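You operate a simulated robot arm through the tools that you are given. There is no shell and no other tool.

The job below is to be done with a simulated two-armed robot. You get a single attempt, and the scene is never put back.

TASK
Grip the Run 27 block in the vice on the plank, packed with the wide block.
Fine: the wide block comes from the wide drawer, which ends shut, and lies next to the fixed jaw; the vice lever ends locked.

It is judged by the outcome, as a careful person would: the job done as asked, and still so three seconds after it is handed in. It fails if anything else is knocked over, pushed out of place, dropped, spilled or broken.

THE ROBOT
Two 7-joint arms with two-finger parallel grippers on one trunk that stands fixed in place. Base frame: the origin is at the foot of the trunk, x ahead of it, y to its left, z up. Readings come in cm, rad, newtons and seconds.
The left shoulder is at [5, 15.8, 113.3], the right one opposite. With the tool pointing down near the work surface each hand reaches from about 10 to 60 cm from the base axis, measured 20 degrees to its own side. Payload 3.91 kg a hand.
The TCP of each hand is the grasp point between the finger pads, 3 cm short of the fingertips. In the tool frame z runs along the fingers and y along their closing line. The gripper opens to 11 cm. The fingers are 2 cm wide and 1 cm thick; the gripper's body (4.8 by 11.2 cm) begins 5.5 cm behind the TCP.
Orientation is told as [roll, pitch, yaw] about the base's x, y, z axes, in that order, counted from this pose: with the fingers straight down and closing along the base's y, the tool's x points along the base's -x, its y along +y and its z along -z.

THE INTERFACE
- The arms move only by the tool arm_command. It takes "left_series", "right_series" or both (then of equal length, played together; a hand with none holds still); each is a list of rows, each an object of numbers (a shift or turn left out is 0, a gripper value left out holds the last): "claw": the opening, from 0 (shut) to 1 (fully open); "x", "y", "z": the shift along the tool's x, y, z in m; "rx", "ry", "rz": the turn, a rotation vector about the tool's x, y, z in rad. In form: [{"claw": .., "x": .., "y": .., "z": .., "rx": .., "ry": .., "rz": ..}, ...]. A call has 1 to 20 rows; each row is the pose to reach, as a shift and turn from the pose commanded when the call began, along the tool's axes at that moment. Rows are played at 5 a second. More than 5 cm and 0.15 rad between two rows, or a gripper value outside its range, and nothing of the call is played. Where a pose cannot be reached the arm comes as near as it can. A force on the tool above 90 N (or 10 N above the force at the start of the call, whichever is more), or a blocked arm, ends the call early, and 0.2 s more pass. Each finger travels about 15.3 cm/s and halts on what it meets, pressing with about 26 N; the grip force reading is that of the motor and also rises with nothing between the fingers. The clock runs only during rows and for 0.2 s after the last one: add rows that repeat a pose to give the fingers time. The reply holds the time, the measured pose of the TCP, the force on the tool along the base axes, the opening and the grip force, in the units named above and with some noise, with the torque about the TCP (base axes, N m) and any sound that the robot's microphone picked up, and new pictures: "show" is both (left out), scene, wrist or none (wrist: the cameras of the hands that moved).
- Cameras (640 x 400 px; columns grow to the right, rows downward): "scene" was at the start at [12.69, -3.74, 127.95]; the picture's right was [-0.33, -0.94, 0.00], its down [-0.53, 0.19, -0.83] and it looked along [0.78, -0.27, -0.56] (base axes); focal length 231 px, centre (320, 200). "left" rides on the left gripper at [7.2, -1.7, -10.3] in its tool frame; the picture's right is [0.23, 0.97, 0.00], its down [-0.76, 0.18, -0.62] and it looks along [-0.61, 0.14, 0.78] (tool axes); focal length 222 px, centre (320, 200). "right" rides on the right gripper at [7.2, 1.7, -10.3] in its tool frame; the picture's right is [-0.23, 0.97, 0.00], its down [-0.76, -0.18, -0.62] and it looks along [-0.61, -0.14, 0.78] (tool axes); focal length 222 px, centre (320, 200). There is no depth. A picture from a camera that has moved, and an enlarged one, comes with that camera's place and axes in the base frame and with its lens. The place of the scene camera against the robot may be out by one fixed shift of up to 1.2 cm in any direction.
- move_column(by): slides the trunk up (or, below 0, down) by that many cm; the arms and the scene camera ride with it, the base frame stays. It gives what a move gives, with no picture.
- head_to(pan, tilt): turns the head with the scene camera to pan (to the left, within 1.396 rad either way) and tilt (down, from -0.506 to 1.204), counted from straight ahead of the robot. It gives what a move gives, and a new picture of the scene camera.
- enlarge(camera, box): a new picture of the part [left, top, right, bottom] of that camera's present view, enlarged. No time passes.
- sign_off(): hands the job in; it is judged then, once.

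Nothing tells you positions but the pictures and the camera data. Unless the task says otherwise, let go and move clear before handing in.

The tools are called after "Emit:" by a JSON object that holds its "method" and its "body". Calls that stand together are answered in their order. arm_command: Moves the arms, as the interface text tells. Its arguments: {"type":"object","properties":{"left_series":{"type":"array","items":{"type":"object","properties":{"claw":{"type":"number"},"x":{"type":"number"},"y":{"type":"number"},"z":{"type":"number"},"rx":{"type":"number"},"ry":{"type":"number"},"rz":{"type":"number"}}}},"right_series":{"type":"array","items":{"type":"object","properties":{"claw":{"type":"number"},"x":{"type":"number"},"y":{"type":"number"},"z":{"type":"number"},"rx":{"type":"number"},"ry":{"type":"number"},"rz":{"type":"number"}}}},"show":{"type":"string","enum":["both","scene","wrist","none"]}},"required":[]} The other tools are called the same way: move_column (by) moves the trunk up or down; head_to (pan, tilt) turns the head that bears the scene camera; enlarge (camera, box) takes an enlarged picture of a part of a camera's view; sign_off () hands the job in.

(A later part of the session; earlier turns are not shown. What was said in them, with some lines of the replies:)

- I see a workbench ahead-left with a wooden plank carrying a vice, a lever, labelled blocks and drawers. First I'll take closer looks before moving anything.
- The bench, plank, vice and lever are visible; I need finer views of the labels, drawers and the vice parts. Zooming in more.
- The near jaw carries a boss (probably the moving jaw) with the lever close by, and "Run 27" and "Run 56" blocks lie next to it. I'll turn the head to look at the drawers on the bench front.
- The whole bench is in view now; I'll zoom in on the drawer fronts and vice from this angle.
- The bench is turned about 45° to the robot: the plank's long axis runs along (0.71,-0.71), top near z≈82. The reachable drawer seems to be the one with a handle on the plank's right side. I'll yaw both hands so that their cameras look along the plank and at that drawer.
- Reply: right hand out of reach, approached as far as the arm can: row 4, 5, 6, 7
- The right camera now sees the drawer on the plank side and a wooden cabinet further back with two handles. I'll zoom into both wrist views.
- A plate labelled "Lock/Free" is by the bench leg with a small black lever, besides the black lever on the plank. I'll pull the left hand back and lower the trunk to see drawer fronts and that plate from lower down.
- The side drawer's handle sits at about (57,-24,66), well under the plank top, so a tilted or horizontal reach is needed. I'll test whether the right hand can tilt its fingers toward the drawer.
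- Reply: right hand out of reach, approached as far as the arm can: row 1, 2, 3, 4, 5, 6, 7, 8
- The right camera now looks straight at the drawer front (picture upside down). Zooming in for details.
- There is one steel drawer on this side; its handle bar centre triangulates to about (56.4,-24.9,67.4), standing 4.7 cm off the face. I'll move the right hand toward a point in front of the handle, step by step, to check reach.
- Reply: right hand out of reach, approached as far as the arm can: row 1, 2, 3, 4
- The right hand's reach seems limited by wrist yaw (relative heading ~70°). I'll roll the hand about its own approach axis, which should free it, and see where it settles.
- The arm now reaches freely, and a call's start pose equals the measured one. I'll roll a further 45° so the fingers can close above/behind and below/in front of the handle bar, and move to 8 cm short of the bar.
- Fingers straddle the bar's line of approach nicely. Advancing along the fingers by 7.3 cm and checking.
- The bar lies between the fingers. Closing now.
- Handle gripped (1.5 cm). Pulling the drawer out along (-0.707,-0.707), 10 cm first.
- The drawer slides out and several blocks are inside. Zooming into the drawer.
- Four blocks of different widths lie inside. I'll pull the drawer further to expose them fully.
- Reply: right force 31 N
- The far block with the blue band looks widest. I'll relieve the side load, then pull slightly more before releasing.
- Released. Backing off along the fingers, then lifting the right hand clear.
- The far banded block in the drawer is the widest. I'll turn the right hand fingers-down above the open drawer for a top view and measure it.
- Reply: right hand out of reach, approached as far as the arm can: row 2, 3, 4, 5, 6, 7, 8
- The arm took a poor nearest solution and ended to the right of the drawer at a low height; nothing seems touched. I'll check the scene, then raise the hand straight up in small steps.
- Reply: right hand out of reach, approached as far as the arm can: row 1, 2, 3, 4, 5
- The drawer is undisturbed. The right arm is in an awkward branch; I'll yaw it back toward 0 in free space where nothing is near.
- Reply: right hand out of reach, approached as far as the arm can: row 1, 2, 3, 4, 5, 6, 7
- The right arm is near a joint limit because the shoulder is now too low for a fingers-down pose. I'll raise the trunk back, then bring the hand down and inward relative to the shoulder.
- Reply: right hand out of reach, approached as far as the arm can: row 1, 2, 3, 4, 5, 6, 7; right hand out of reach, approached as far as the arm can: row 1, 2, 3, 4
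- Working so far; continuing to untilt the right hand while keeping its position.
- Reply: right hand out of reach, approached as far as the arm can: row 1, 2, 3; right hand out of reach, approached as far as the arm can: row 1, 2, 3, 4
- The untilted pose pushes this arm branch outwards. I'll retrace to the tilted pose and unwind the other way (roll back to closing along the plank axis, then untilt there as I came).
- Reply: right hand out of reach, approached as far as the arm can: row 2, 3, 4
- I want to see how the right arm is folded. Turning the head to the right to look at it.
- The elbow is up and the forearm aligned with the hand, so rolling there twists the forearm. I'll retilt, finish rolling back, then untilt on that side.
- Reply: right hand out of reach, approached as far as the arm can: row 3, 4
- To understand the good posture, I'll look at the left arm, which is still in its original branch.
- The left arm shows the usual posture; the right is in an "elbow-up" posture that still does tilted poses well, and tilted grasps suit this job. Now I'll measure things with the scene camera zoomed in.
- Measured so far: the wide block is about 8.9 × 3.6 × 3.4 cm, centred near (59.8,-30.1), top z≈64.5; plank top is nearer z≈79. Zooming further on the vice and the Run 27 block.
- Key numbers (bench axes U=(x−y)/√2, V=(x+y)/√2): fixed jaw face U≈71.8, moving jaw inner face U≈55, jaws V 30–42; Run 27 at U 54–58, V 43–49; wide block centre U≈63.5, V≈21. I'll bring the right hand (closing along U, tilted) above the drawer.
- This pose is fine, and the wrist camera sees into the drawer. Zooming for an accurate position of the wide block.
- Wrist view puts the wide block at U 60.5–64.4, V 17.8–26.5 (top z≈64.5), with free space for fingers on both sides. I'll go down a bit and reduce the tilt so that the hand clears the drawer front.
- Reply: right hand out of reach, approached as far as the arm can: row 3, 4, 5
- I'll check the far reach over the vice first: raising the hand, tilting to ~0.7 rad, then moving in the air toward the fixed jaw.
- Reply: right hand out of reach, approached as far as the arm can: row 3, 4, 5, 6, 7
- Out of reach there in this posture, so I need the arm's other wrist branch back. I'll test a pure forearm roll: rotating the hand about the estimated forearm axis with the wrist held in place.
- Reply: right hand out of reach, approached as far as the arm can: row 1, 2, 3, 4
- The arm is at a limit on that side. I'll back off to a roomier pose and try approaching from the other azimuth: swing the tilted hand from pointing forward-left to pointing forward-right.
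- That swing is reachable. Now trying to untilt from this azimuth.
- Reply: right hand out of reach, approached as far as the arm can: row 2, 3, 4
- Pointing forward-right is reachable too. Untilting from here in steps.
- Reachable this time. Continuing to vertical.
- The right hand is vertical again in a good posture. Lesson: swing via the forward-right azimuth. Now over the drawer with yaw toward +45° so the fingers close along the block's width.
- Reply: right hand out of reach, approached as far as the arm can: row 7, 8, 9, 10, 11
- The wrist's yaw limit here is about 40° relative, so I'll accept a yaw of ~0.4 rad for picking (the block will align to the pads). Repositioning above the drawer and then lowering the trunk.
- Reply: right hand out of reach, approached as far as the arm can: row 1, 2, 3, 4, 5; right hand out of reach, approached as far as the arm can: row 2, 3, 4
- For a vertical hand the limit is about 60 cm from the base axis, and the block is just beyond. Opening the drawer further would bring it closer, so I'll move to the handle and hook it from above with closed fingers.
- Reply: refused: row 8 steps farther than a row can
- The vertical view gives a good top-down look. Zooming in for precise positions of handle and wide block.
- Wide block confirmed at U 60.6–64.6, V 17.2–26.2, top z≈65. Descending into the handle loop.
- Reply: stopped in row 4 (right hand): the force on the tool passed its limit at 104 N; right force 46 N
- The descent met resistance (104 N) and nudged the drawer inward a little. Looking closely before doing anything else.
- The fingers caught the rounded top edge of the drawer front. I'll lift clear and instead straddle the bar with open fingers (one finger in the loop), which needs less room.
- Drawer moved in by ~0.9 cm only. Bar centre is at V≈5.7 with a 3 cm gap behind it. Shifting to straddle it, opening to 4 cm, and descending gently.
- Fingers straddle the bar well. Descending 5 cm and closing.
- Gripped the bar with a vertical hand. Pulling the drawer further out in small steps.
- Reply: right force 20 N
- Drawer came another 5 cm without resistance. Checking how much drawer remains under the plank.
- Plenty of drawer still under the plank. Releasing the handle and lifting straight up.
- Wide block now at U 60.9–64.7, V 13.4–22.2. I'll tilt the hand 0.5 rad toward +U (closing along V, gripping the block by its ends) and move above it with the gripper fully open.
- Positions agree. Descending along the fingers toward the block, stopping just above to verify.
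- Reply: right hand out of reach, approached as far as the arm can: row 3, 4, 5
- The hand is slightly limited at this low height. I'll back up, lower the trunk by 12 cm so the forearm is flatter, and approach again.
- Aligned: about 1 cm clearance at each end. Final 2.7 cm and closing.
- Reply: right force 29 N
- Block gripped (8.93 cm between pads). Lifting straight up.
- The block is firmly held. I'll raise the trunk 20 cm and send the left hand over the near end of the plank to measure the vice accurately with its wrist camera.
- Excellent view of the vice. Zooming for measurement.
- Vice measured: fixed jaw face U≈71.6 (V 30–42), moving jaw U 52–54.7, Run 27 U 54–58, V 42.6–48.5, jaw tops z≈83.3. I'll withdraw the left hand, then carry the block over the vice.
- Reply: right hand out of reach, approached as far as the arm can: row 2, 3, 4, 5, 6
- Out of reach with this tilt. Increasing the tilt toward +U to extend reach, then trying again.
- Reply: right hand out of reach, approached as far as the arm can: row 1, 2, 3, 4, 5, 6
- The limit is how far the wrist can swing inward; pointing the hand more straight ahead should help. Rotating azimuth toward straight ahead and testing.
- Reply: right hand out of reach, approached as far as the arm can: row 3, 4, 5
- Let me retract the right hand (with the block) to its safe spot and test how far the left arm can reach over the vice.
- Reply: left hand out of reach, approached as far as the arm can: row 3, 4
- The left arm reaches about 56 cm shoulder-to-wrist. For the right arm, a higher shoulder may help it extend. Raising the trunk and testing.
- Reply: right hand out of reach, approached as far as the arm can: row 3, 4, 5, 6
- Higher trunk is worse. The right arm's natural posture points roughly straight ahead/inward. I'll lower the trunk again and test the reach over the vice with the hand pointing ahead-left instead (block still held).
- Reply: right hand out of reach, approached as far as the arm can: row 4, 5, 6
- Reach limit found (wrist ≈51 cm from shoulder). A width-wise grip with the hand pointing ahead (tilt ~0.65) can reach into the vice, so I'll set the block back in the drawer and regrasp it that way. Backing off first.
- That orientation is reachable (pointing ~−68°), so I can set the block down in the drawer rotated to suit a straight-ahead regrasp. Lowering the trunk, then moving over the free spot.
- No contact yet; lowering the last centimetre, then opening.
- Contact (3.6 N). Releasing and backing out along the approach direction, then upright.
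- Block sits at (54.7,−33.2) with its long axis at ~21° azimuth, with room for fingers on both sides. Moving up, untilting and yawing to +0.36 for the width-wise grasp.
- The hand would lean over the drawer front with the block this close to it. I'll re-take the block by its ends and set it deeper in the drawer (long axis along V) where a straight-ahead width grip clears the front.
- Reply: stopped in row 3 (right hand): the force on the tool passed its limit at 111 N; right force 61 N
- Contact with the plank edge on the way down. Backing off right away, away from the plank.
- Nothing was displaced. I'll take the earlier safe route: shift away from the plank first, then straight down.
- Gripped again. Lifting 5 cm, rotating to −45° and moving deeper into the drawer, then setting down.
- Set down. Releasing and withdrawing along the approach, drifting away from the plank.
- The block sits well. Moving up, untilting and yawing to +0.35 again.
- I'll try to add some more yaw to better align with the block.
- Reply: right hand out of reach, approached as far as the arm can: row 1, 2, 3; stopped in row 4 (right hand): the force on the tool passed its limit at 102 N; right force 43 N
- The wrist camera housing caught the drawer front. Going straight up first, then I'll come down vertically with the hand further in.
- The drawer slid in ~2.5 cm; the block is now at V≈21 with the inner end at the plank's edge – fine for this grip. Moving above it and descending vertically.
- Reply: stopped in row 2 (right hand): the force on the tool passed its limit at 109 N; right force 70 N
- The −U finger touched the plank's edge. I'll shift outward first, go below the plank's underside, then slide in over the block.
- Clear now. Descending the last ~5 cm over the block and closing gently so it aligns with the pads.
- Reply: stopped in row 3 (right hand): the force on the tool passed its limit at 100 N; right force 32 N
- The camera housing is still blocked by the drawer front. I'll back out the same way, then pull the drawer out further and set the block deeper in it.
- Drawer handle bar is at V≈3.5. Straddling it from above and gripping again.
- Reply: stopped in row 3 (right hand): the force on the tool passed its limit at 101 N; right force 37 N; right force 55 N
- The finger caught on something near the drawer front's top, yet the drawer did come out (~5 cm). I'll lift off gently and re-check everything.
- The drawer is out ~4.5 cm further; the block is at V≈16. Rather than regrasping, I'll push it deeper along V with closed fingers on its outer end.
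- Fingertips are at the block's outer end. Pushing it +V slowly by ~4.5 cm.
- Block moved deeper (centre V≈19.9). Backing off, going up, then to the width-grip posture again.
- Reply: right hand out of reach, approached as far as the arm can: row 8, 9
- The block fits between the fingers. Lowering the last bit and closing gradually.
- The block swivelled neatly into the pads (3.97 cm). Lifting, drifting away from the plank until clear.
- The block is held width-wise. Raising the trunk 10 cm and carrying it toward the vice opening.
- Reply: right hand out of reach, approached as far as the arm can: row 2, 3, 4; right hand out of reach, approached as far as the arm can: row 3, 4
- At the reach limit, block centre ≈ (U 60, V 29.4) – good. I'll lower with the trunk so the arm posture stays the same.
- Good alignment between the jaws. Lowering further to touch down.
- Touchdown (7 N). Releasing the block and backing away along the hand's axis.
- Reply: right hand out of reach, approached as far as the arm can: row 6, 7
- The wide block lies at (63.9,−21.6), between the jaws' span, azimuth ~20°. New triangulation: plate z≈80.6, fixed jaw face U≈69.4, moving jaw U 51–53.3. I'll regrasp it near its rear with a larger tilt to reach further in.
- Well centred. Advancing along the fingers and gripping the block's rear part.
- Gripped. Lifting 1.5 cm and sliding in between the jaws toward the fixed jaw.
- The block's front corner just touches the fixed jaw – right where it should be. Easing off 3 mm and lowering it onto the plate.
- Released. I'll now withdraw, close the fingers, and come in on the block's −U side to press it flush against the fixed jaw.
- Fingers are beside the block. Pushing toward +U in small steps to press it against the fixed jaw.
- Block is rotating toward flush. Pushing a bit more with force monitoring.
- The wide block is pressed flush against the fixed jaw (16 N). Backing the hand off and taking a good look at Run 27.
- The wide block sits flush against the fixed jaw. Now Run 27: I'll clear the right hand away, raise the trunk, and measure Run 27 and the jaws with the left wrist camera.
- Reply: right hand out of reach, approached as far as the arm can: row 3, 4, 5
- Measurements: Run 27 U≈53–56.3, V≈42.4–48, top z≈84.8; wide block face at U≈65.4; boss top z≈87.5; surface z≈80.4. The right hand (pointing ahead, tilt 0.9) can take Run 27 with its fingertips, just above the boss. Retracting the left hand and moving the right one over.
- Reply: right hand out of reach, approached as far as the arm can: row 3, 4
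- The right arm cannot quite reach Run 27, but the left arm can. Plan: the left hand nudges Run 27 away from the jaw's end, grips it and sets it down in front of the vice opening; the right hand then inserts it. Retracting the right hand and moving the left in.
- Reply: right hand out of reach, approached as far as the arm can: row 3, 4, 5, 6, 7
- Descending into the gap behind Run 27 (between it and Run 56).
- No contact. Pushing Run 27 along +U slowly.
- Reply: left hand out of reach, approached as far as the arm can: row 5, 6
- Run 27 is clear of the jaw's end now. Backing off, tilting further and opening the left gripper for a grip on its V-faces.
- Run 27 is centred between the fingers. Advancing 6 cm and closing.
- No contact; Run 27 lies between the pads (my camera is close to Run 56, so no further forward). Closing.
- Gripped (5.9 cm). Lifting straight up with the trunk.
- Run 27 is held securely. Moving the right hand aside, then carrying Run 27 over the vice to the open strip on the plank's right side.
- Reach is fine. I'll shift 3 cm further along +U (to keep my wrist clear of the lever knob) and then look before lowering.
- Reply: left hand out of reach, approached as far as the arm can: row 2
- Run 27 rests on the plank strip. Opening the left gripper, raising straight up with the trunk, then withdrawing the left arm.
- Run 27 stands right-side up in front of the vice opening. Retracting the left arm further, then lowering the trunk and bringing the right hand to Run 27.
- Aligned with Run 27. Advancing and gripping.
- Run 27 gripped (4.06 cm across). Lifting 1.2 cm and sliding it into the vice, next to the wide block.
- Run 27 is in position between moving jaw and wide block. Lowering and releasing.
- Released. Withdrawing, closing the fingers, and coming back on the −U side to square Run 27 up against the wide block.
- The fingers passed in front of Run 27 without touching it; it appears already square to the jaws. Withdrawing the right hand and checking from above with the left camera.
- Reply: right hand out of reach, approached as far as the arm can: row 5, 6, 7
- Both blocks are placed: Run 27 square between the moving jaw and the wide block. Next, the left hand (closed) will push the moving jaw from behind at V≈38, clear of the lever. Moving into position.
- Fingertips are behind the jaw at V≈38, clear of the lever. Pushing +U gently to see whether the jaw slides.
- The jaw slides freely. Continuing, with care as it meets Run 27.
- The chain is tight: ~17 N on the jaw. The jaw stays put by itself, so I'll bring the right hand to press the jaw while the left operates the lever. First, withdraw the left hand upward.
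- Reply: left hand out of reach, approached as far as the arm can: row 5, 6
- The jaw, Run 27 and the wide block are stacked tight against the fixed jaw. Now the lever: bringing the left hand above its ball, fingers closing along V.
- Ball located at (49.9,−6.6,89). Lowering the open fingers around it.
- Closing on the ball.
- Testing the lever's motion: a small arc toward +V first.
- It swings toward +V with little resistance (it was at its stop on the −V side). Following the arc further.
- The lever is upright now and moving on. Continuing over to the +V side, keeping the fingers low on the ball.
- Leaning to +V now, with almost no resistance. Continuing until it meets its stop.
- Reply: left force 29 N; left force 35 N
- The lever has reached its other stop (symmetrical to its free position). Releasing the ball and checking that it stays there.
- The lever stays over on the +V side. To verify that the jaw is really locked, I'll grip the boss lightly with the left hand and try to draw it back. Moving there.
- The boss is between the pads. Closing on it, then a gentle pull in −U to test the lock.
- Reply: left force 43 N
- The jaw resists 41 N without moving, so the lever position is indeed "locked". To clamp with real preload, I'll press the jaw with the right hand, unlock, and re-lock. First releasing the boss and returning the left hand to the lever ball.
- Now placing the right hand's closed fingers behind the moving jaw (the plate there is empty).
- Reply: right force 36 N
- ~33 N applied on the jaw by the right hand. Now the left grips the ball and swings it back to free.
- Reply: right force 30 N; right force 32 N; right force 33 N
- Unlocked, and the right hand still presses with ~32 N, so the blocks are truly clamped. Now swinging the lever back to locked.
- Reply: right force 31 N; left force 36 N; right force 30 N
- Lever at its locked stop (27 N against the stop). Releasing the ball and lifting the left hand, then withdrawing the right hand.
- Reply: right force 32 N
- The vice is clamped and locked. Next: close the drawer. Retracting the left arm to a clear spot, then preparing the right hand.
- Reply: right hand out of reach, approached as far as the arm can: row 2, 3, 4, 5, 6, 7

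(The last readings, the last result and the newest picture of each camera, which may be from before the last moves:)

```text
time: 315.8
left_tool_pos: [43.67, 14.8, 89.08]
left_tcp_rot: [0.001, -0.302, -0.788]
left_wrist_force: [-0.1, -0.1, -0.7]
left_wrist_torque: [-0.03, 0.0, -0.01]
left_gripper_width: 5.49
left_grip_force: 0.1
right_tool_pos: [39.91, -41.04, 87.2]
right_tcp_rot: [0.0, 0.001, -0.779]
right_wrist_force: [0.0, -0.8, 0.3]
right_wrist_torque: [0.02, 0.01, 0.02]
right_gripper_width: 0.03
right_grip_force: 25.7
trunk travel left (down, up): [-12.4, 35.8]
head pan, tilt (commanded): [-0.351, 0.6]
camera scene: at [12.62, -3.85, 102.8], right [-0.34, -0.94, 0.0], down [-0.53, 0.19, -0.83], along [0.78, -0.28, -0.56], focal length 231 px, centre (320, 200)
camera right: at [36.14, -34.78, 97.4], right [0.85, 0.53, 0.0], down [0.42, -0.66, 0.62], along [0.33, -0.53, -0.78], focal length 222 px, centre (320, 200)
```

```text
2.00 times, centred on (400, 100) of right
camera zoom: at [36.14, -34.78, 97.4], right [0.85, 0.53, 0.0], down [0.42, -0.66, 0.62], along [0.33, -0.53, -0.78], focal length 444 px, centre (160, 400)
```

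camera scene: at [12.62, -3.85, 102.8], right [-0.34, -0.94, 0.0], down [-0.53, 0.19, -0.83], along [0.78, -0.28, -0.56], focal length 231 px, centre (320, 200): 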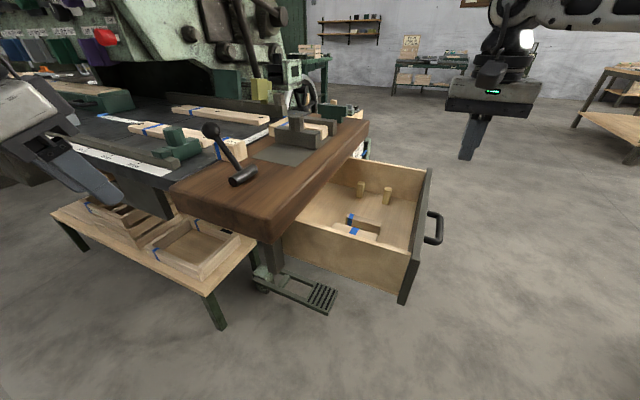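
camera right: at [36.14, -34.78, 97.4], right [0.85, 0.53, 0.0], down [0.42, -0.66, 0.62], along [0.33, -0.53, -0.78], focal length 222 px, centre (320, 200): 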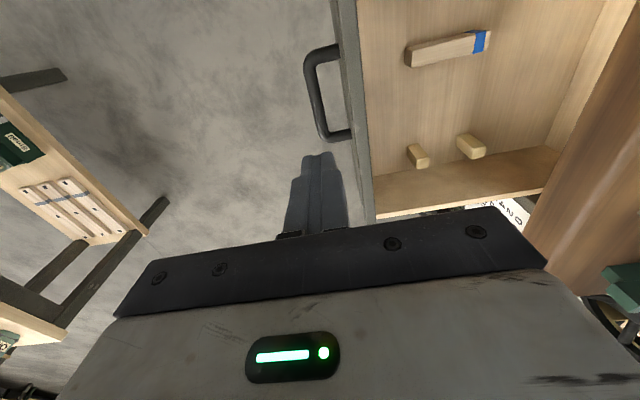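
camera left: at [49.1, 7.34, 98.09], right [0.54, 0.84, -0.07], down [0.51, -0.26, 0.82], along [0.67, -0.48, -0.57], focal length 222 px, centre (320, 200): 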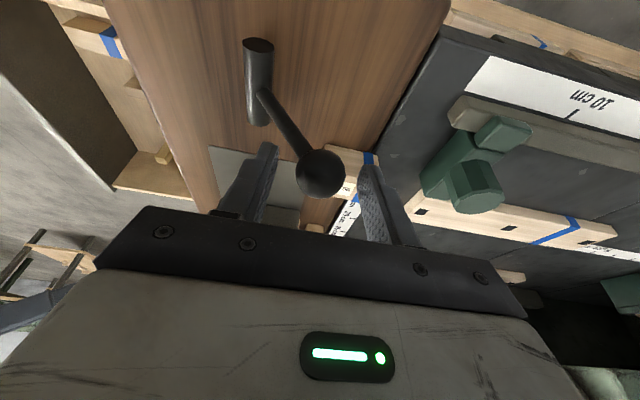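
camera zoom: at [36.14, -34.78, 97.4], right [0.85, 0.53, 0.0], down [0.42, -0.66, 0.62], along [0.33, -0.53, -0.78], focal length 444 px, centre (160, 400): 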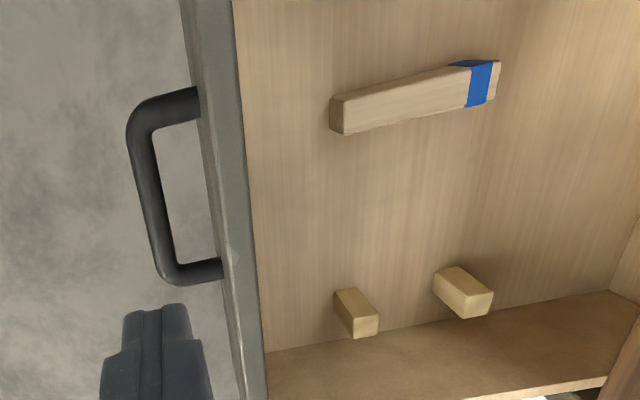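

Bar centre is at V≈−1.3. Moving outside of the bar and descending.

Emit:
{"method": "arm_command", "body": {"right_series": [{"y": -0.0285}, {"y": -0.0285, "z": 0.04}, {"y": -0.0285, "z": 0.08}, {"y": -0.0285, "z": 0.12}, {"y": -0.0285, "z": 0.155}, {"y": -0.0285, "z": 0.182}, {"y": -0.0285, "z": 0.182}], "show": "wrist"}}

```text
time: 317.4
left_tool_pos: [43.82, 14.97, 89.04]
left_tcp_rot: [-0.001, -0.302, -0.787]
left_wrist_force: [0.6, -0.8, -0.2]
left_wrist_torque: [0.0, 0.04, 0.02]
left_gripper_width: 5.51
left_grip_force: 0.0
right_tool_pos: [38.09, -43.04, 68.81]
right_tcp_rot: [0.002, 0.0, -0.777]
right_wrist_force: [-0.4, 1.1, 0.4]
right_wrist_torque: [0.0, -0.01, 0.03]
right_gripper_width: 0.0
right_grip_force: 25.8
trunk travel left (down, up): [-12.4, 35.8]
head pan, tilt (commanded): [-0.351, 0.6]
camera right: at [34.24, -36.72, 78.93], right [0.85, 0.53, 0.0], down [0.42, -0.66, 0.62], along [0.33, -0.53, -0.78], focal length 222 px, centre (320, 200)
```

right: 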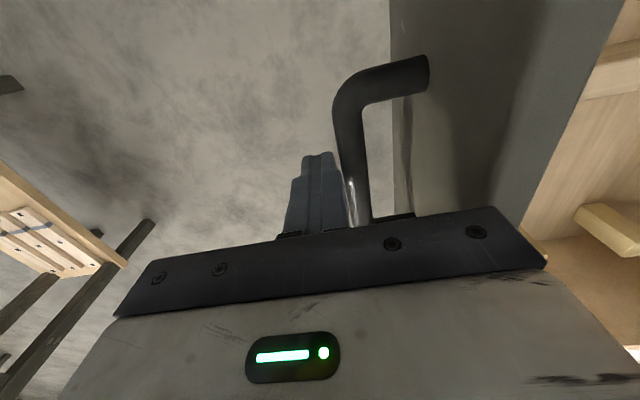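

Pushing the drawer closed slowly (so that the upright pegs inside stay standing).

Emit:
{"method": "arm_command", "body": {"right_series": [{"y": 0.003}, {"y": 0.007}, {"y": 0.012}, {"y": 0.018}, {"y": 0.025}, {"y": 0.033}, {"y": 0.041}, {"y": 0.049}, {"y": 0.057}, {"y": 0.065}, {"y": 0.073}, {"y": 0.081}, {"y": 0.088}, {"y": 0.094}, {"y": 0.099}, {"y": 0.103}, {"y": 0.106}, {"y": 0.108}, {"y": 0.108}], "show": "both"}}

```text
time: 321.4
left_tool_pos: [43.71, 14.91, 89.11]
left_tcp_rot: [-0.001, -0.302, -0.787]
left_wrist_force: [0.2, -0.3, -0.4]
left_wrist_torque: [-0.02, 0.01, -0.01]
left_gripper_width: 5.5
left_grip_force: 0.1
right_tool_pos: [45.55, -35.3, 68.87]
right_tcp_rot: [0.002, -0.001, -0.779]
right_wrist_force: [-1.0, -1.4, -0.6]
right_wrist_torque: [-0.03, -0.02, 0.0]
right_gripper_width: 0.0
right_grip_force: 25.5
trunk travel left (down, up): [-12.4, 35.8]
head pan, tilt (commanded): [-0.351, 0.6]
camera scene: at [12.63, -3.84, 102.8], right [-0.34, -0.94, 0.0], down [-0.53, 0.19, -0.83], along [0.78, -0.28, -0.56], focal length 231 px, centre (320, 200)
camera right: at [41.8, -28.97, 79.16], right [0.85, 0.53, 0.0], down [0.42, -0.66, 0.62], along [0.33, -0.53, -0.78], focal length 222 px, centre (320, 200)
```

scene: 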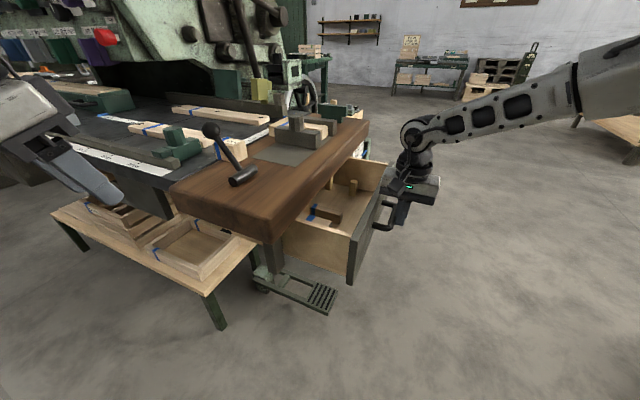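
right: 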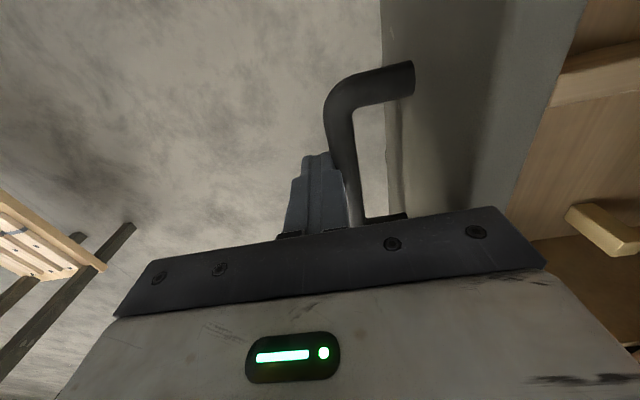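

Closing smoothly. Continuing another 10 cm.

Emit:
{"method": "arm_command", "body": {"right_series": [{"y": 0.003}, {"y": 0.007}, {"y": 0.012}, {"y": 0.018}, {"y": 0.025}, {"y": 0.033}, {"y": 0.041}, {"y": 0.049}, {"y": 0.057}, {"y": 0.065}, {"y": 0.073}, {"y": 0.08}, {"y": 0.087}, {"y": 0.092}, {"y": 0.096}, {"y": 0.099}, {"y": 0.1}, {"y": 0.1}], "show": "both"}}

```text
time: 325.2
left_tool_pos: [43.72, 14.97, 89.17]
left_tcp_rot: [-0.003, -0.302, -0.786]
left_wrist_force: [-0.1, 0.0, -0.7]
left_wrist_torque: [0.01, -0.02, -0.01]
left_gripper_width: 5.51
left_grip_force: 0.1
right_tool_pos: [52.62, -28.23, 68.83]
right_tcp_rot: [0.001, 0.0, -0.78]
right_wrist_force: [-0.4, -1.5, 0.6]
right_wrist_torque: [-0.06, -0.05, 0.0]
right_gripper_width: 0.0
right_grip_force: 26.1
trunk travel left (down, up): [-12.4, 35.8]
head pan, tilt (commanded): [-0.351, 0.6]
camera scene: at [12.63, -3.84, 102.8], right [-0.34, -0.94, 0.0], down [-0.53, 0.19, -0.83], along [0.78, -0.28, -0.56], focal length 231 px, centre (320, 200)
camera right: at [48.78, -21.84, 79.15], right [0.85, 0.53, 0.0], down [0.42, -0.66, 0.62], along [0.33, -0.53, -0.78], focal length 222 px, centre (320, 200)
```

scene: 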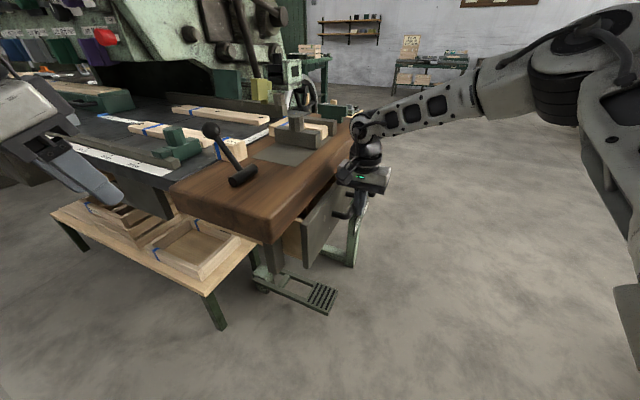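
right: 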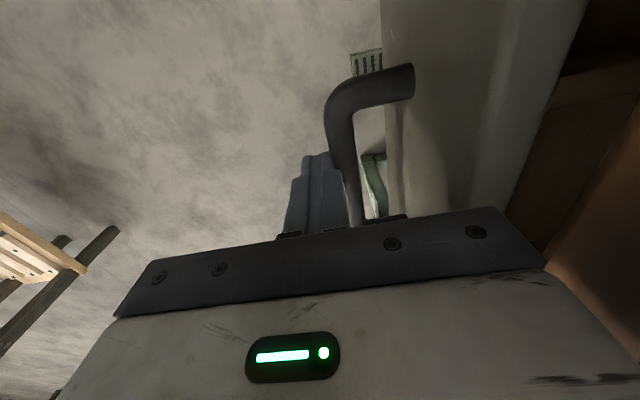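

Only ~3 cm left. Tilting the fingers slightly toward the drawer so the gripper body stays clear of the plank, then finishing the push.

Emit:
{"method": "arm_command", "body": {"right_series": [{"rx": -0.09}, {"rx": -0.18}, {"rx": -0.27}, {"rx": -0.35}, {"rx": -0.35}], "show": "none"}}

```text
time: 326.4
left_tool_pos: [43.78, 14.89, 89.18]
left_tcp_rot: [-0.002, -0.301, -0.787]
left_wrist_force: [0.2, 0.3, 0.5]
left_wrist_torque: [0.01, -0.02, 0.02]
left_gripper_width: 5.49
left_grip_force: 0.1
right_tool_pos: [52.53, -28.2, 68.93]
right_tcp_rot: [0.353, -0.001, -0.779]
right_wrist_force: [-1.1, -1.2, -2.9]
right_wrist_torque: [-0.1, 0.02, 0.05]
right_gripper_width: 0.0
right_grip_force: 25.8
trunk travel left (down, up): [-12.4, 35.8]
head pan, tilt (commanded): [-0.351, 0.6]
```

Emit:
{"method": "arm_command", "body": {"right_series": [{"y": 0.0038, "z": 0.0014}, {"y": 0.0085, "z": 0.0031}, {"y": 0.0131, "z": 0.0048}, {"y": 0.0178, "z": 0.0065}, {"y": 0.0216, "z": 0.0079}, {"y": 0.0216, "z": 0.0079}], "show": "both"}}

Emit:
{"method": "enlarge", "body": {"camera": "scene", "box": [270, 130, 410, 290]}}

```text
time: 327.8
left_tool_pos: [43.79, 14.9, 88.87]
left_tcp_rot: [-0.002, -0.302, -0.788]
left_wrist_force: [0.6, 0.3, -0.1]
left_wrist_torque: [0.0, -0.01, -0.01]
left_gripper_width: 5.5
left_grip_force: 0.0
right_tool_pos: [54.3, -26.45, 68.95]
right_tcp_rot: [0.35, 0.001, -0.781]
right_wrist_force: [-0.4, 0.9, -1.1]
right_wrist_torque: [-0.02, 0.05, 0.01]
right_gripper_width: 0.02
right_grip_force: 26.0
trunk travel left (down, up): [-12.4, 35.8]
head pan, tilt (commanded): [-0.351, 0.6]
camera scene: at [12.64, -3.83, 102.8], right [-0.34, -0.94, 0.0], down [-0.53, 0.19, -0.83], along [0.77, -0.28, -0.56], focal length 231 px, centre (320, 200)
camera right: at [47.84, -22.72, 79.09], right [0.8, 0.49, 0.34], down [0.28, -0.81, 0.52], along [0.53, -0.33, -0.78], focal length 222 px, centre (320, 200)
```

scene: 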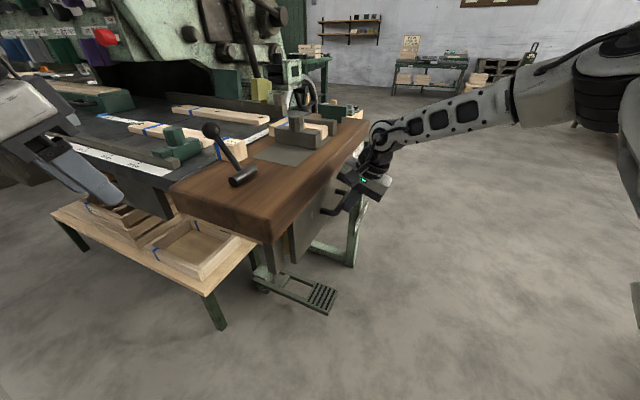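
right: 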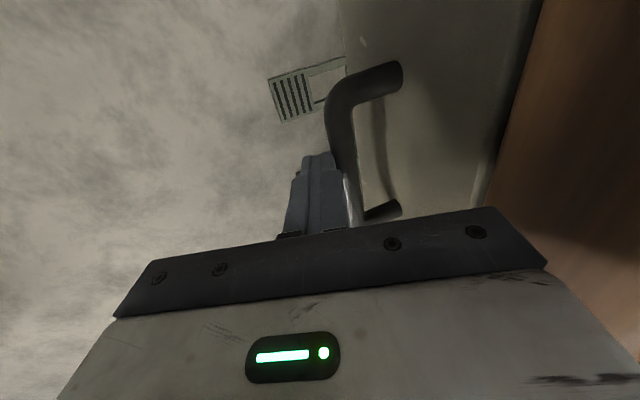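

```text
2.50 times, centred on (340, 210) of scene
camera zoom: at [12.64, -3.83, 102.8], right [-0.34, -0.94, 0.0], down [-0.53, 0.19, -0.83], along [0.77, -0.28, -0.56], focal length 578 px, centre (270, 175)
```

zoom: 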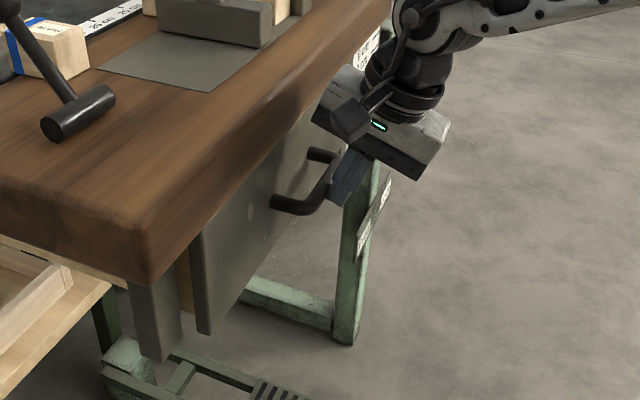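

Almost shut. Pushing in small steps until it meets its stop.

Emit:
{"method": "arm_command", "body": {"right_series": [{"y": 0.0028, "z": 0.001}, {"y": 0.0056, "z": 0.0021}, {"y": 0.0075, "z": 0.0027}, {"y": 0.0075, "z": 0.0027}], "show": "none"}}

Emit:
{"method": "arm_command", "body": {"right_series": [{"y": 0.0028, "z": 0.001}, {"y": 0.0047, "z": 0.0017}, {"y": 0.0047, "z": 0.0017}], "show": "none"}}

```text
time: 328.8
left_tool_pos: [43.69, 14.95, 89.09]
left_tcp_rot: [0.0, -0.302, -0.787]
left_wrist_force: [0.3, 0.1, 0.8]
left_wrist_torque: [0.0, 0.03, 0.04]
left_gripper_width: 5.51
left_grip_force: 0.0
right_tool_pos: [54.67, -26.09, 68.93]
right_tcp_rot: [0.349, -0.001, -0.779]
right_wrist_force: [-9.4, -5.7, 2.3]
right_wrist_torque: [-0.05, 0.17, 0.14]
right_gripper_width: 0.01
right_grip_force: 26.1
trunk travel left (down, up): [-12.4, 35.8]
head pan, tilt (commanded): [-0.351, 0.6]
```

```text
time: 329.6
left_tool_pos: [43.62, 15.01, 89.32]
left_tcp_rot: [0.002, -0.304, -0.787]
left_wrist_force: [0.9, 0.4, 0.6]
left_wrist_torque: [-0.02, 0.02, 0.02]
left_gripper_width: 5.51
left_grip_force: 0.0
right_tool_pos: [54.71, -25.93, 68.87]
right_tcp_rot: [0.337, 0.003, -0.78]
right_wrist_force: [-32.6, -27.2, 12.1]
right_wrist_torque: [-0.36, 0.48, 0.2]
right_gripper_width: 0.01
right_grip_force: 26.0
trunk travel left (down, up): [-12.4, 35.8]
head pan, tilt (commanded): [-0.351, 0.6]
```

The drawer is fully shut (42 N against its stop). Withdrawing the right hand away from the handle.

Emit:
{"method": "arm_command", "body": {"right_series": [{"y": -0.0094, "z": -0.0034}, {"y": -0.028, "z": -0.0103}, {"y": -0.056, "z": -0.0206}, {"y": -0.084, "z": -0.031}, {"y": -0.084, "z": -0.065, "rx": 0.09}, {"y": -0.075, "z": -0.1, "rx": 0.18}, {"y": -0.065, "z": -0.135, "rx": 0.27}, {"y": -0.055, "z": -0.17, "rx": 0.34}, {"y": -0.055, "z": -0.17, "rx": 0.34}], "show": "both"}}

Emit:
{"method": "enlarge", "body": {"camera": "scene", "box": [160, 100, 380, 290]}}

Emit:
{"method": "enlarge", "body": {"camera": "scene", "box": [250, 90, 370, 190]}}

```text
time: 331.6
left_tool_pos: [43.8, 14.93, 89.16]
left_tcp_rot: [-0.002, -0.301, -0.787]
left_wrist_force: [0.4, 0.6, -0.5]
left_wrist_torque: [-0.05, 0.02, -0.03]
left_gripper_width: 5.49
left_grip_force: 0.1
right_tool_pos: [47.29, -33.52, 83.08]
right_tcp_rot: [0.011, 0.0, -0.778]
right_wrist_force: [0.4, 1.0, -0.3]
right_wrist_torque: [0.01, 0.0, 0.0]
right_gripper_width: 0.0
right_grip_force: 25.5
trunk travel left (down, up): [-12.4, 35.8]
head pan, tilt (commanded): [-0.351, 0.6]
camera scene: at [12.63, -3.82, 102.8], right [-0.34, -0.94, 0.0], down [-0.53, 0.19, -0.83], along [0.78, -0.28, -0.56], focal length 231 px, centre (320, 200)
camera right: at [43.39, -27.26, 93.31], right [0.85, 0.53, 0.01], down [0.41, -0.67, 0.62], along [0.34, -0.52, -0.78], focal length 222 px, centre (320, 200)
```

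scene: 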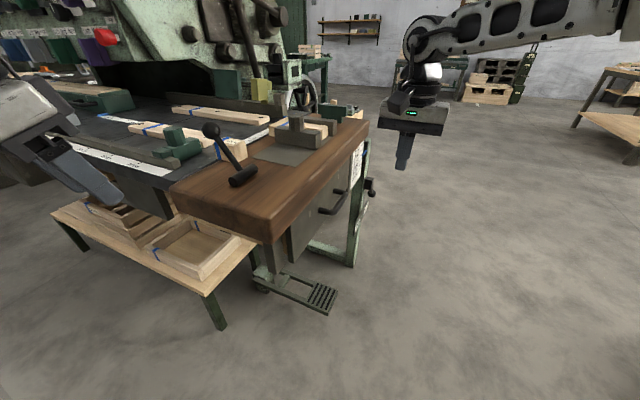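
right: 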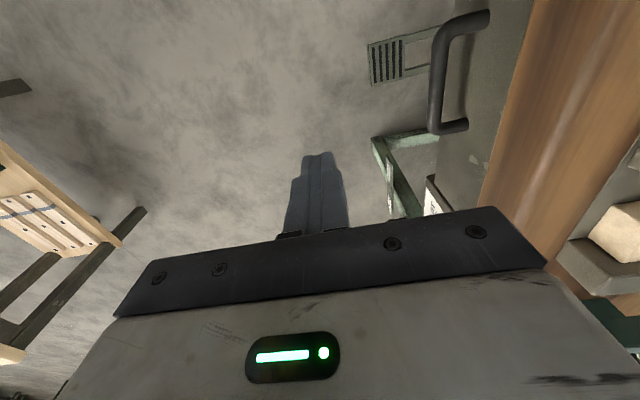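

```text
2.11 times, centred on (270, 195) of scene
camera zoom: at [12.63, -3.82, 102.8], right [-0.34, -0.94, 0.0], down [-0.53, 0.19, -0.83], along [0.78, -0.28, -0.56], focal length 486 px, centre (425, 210)
```

zoom: 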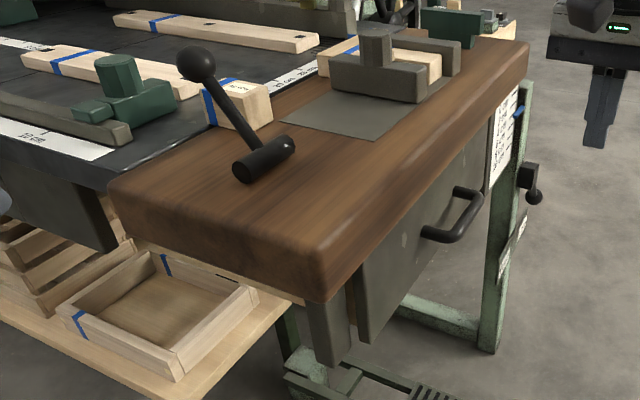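

```text
4.00 times, centred on (310, 140) of scene
camera zoom: at [12.63, -3.82, 102.8], right [-0.34, -0.94, 0.0], down [-0.53, 0.19, -0.83], along [0.78, -0.28, -0.56], focal length 924 px, centre (360, 440)
```

zoom: 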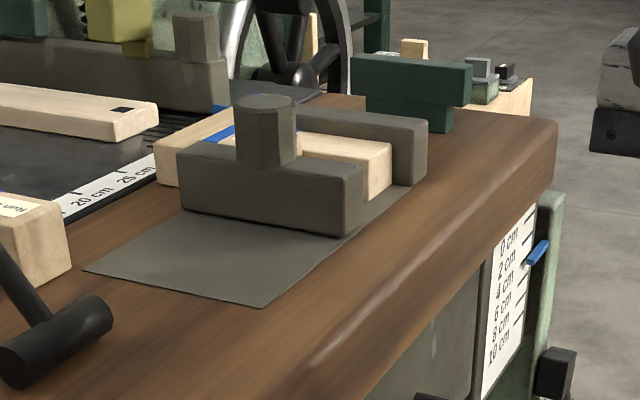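

The drawer is shut and the vice locked. Raising the trunk for a final look from above.

Emit:
{"method": "move_column", "body": {"by": 22}}

Emit:
{"method": "head_to", "body": {"pan": -0.35, "tilt": 0.75}}

Emit:
{"method": "enlarge", "body": {"camera": "scene", "box": [240, 130, 350, 220]}}

Emit:
{"method": "enlarge", "body": {"camera": "scene", "box": [120, 100, 380, 300]}}

```text
time: 334.0
left_tool_pos: [43.84, 14.98, 111.06]
left_tcp_rot: [-0.002, -0.302, -0.788]
left_wrist_force: [-0.5, -0.2, -0.3]
left_wrist_torque: [-0.02, 0.04, 0.01]
left_gripper_width: 5.52
left_grip_force: 0.1
right_tool_pos: [47.3, -33.57, 105.01]
right_tcp_rot: [0.011, 0.0, -0.779]
right_wrist_force: [0.0, 0.8, -0.2]
right_wrist_torque: [0.03, -0.03, -0.02]
right_gripper_width: 0.01
right_grip_force: 26.0
trunk travel left (down, up): [-34.4, 13.8]
head pan, tilt (commanded): [-0.351, 0.6]
```

```text
time: 334.7
left_tool_pos: [43.67, 15.0, 111.06]
left_tcp_rot: [-0.003, -0.303, -0.786]
left_wrist_force: [-0.2, -0.1, -0.1]
left_wrist_torque: [-0.03, 0.0, 0.01]
left_gripper_width: 5.52
left_grip_force: 0.1
right_tool_pos: [47.13, -33.6, 105.08]
right_tcp_rot: [0.009, -0.001, -0.778]
right_wrist_force: [0.2, 0.0, 0.4]
right_wrist_torque: [0.03, -0.02, 0.0]
right_gripper_width: 0.0
right_grip_force: 26.3
trunk travel left (down, up): [-34.4, 13.8]
head pan, tilt (commanded): [-0.351, 0.75]
camera scene: at [12.12, -3.64, 123.51], right [-0.34, -0.94, 0.0], down [-0.64, 0.23, -0.73], along [0.69, -0.25, -0.68], focal length 231 px, centre (320, 200)
```

scene: 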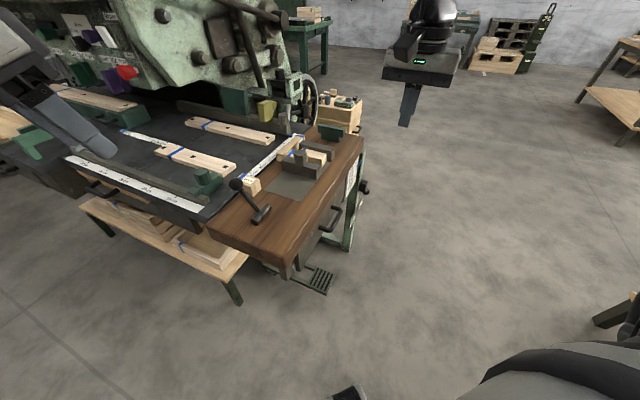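

```text
4.44 times, centred on (295, 175) of scene
camera zoom: at [12.12, -3.64, 123.51], right [-0.34, -0.94, 0.0], down [-0.64, 0.23, -0.73], along [0.69, -0.25, -0.68], focal length 1027 px, centre (431, 311)
```

zoom: 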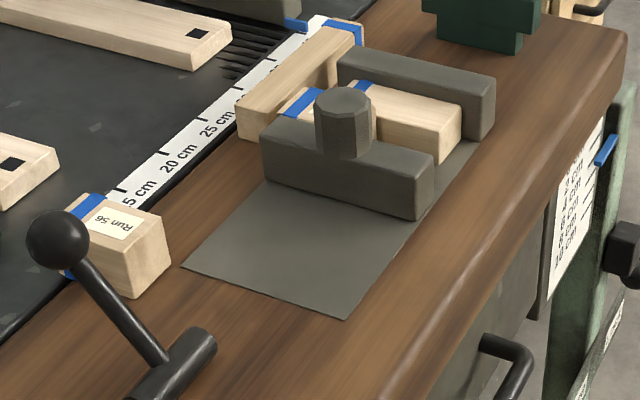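

```text
2.00 times, centred on (250, 200) of scene
camera zoom: at [12.12, -3.64, 123.51], right [-0.34, -0.94, 0.0], down [-0.64, 0.23, -0.73], along [0.69, -0.25, -0.68], focal length 462 px, centre (460, 200)
```

zoom: 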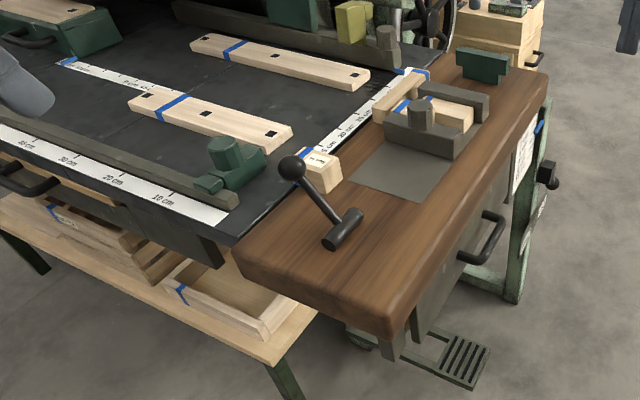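

The final view shows Run 27 clamped between the moving jaw and the wide block. The wide block lies against the fixed jaw, the lever is over at its locked stop, and the drawer is shut. Run 56 and the long block next to the vice look undisturbed, and both hands are clear, so I'm handing in.

Emit:
{"method": "sign_off", "body": {}}

```text
The job is handed in.
```

I've handed the job in: the Run 27 block is gripped in the vice, with the wide block packed between it and the fixed jaw.

- **Wide block:** it came from the drawer under the plank, the only drawer within reach. None of the drawers had a readable label, so I took this one to be the wide drawer. The block lies flat against the fixed jaw.
- **Grip:** I held about 30 N on the moving jaw while the lever was thrown. Run 27 sits towards the left end of the jaws (the machine side) but fully between them.
- **Lever:** it rests at its locked stop. I tested the lock once by pulling the jaw back, and it did not move under about 41 N. After that I unlocked it, pressed the jaw up and locked it again.
- **Drawer:** it is shut, pushed until it met its stop with about 42 N.

**Contacts along the way:** the right hand hit the drawer front and the plank edge several times, up to about 110 N. The drawer slid a few centimetres each time its front was hit. I saw nothing knocked over, and the pegs in the drawer were standing when I last saw inside. I did not check its contents after it shut.
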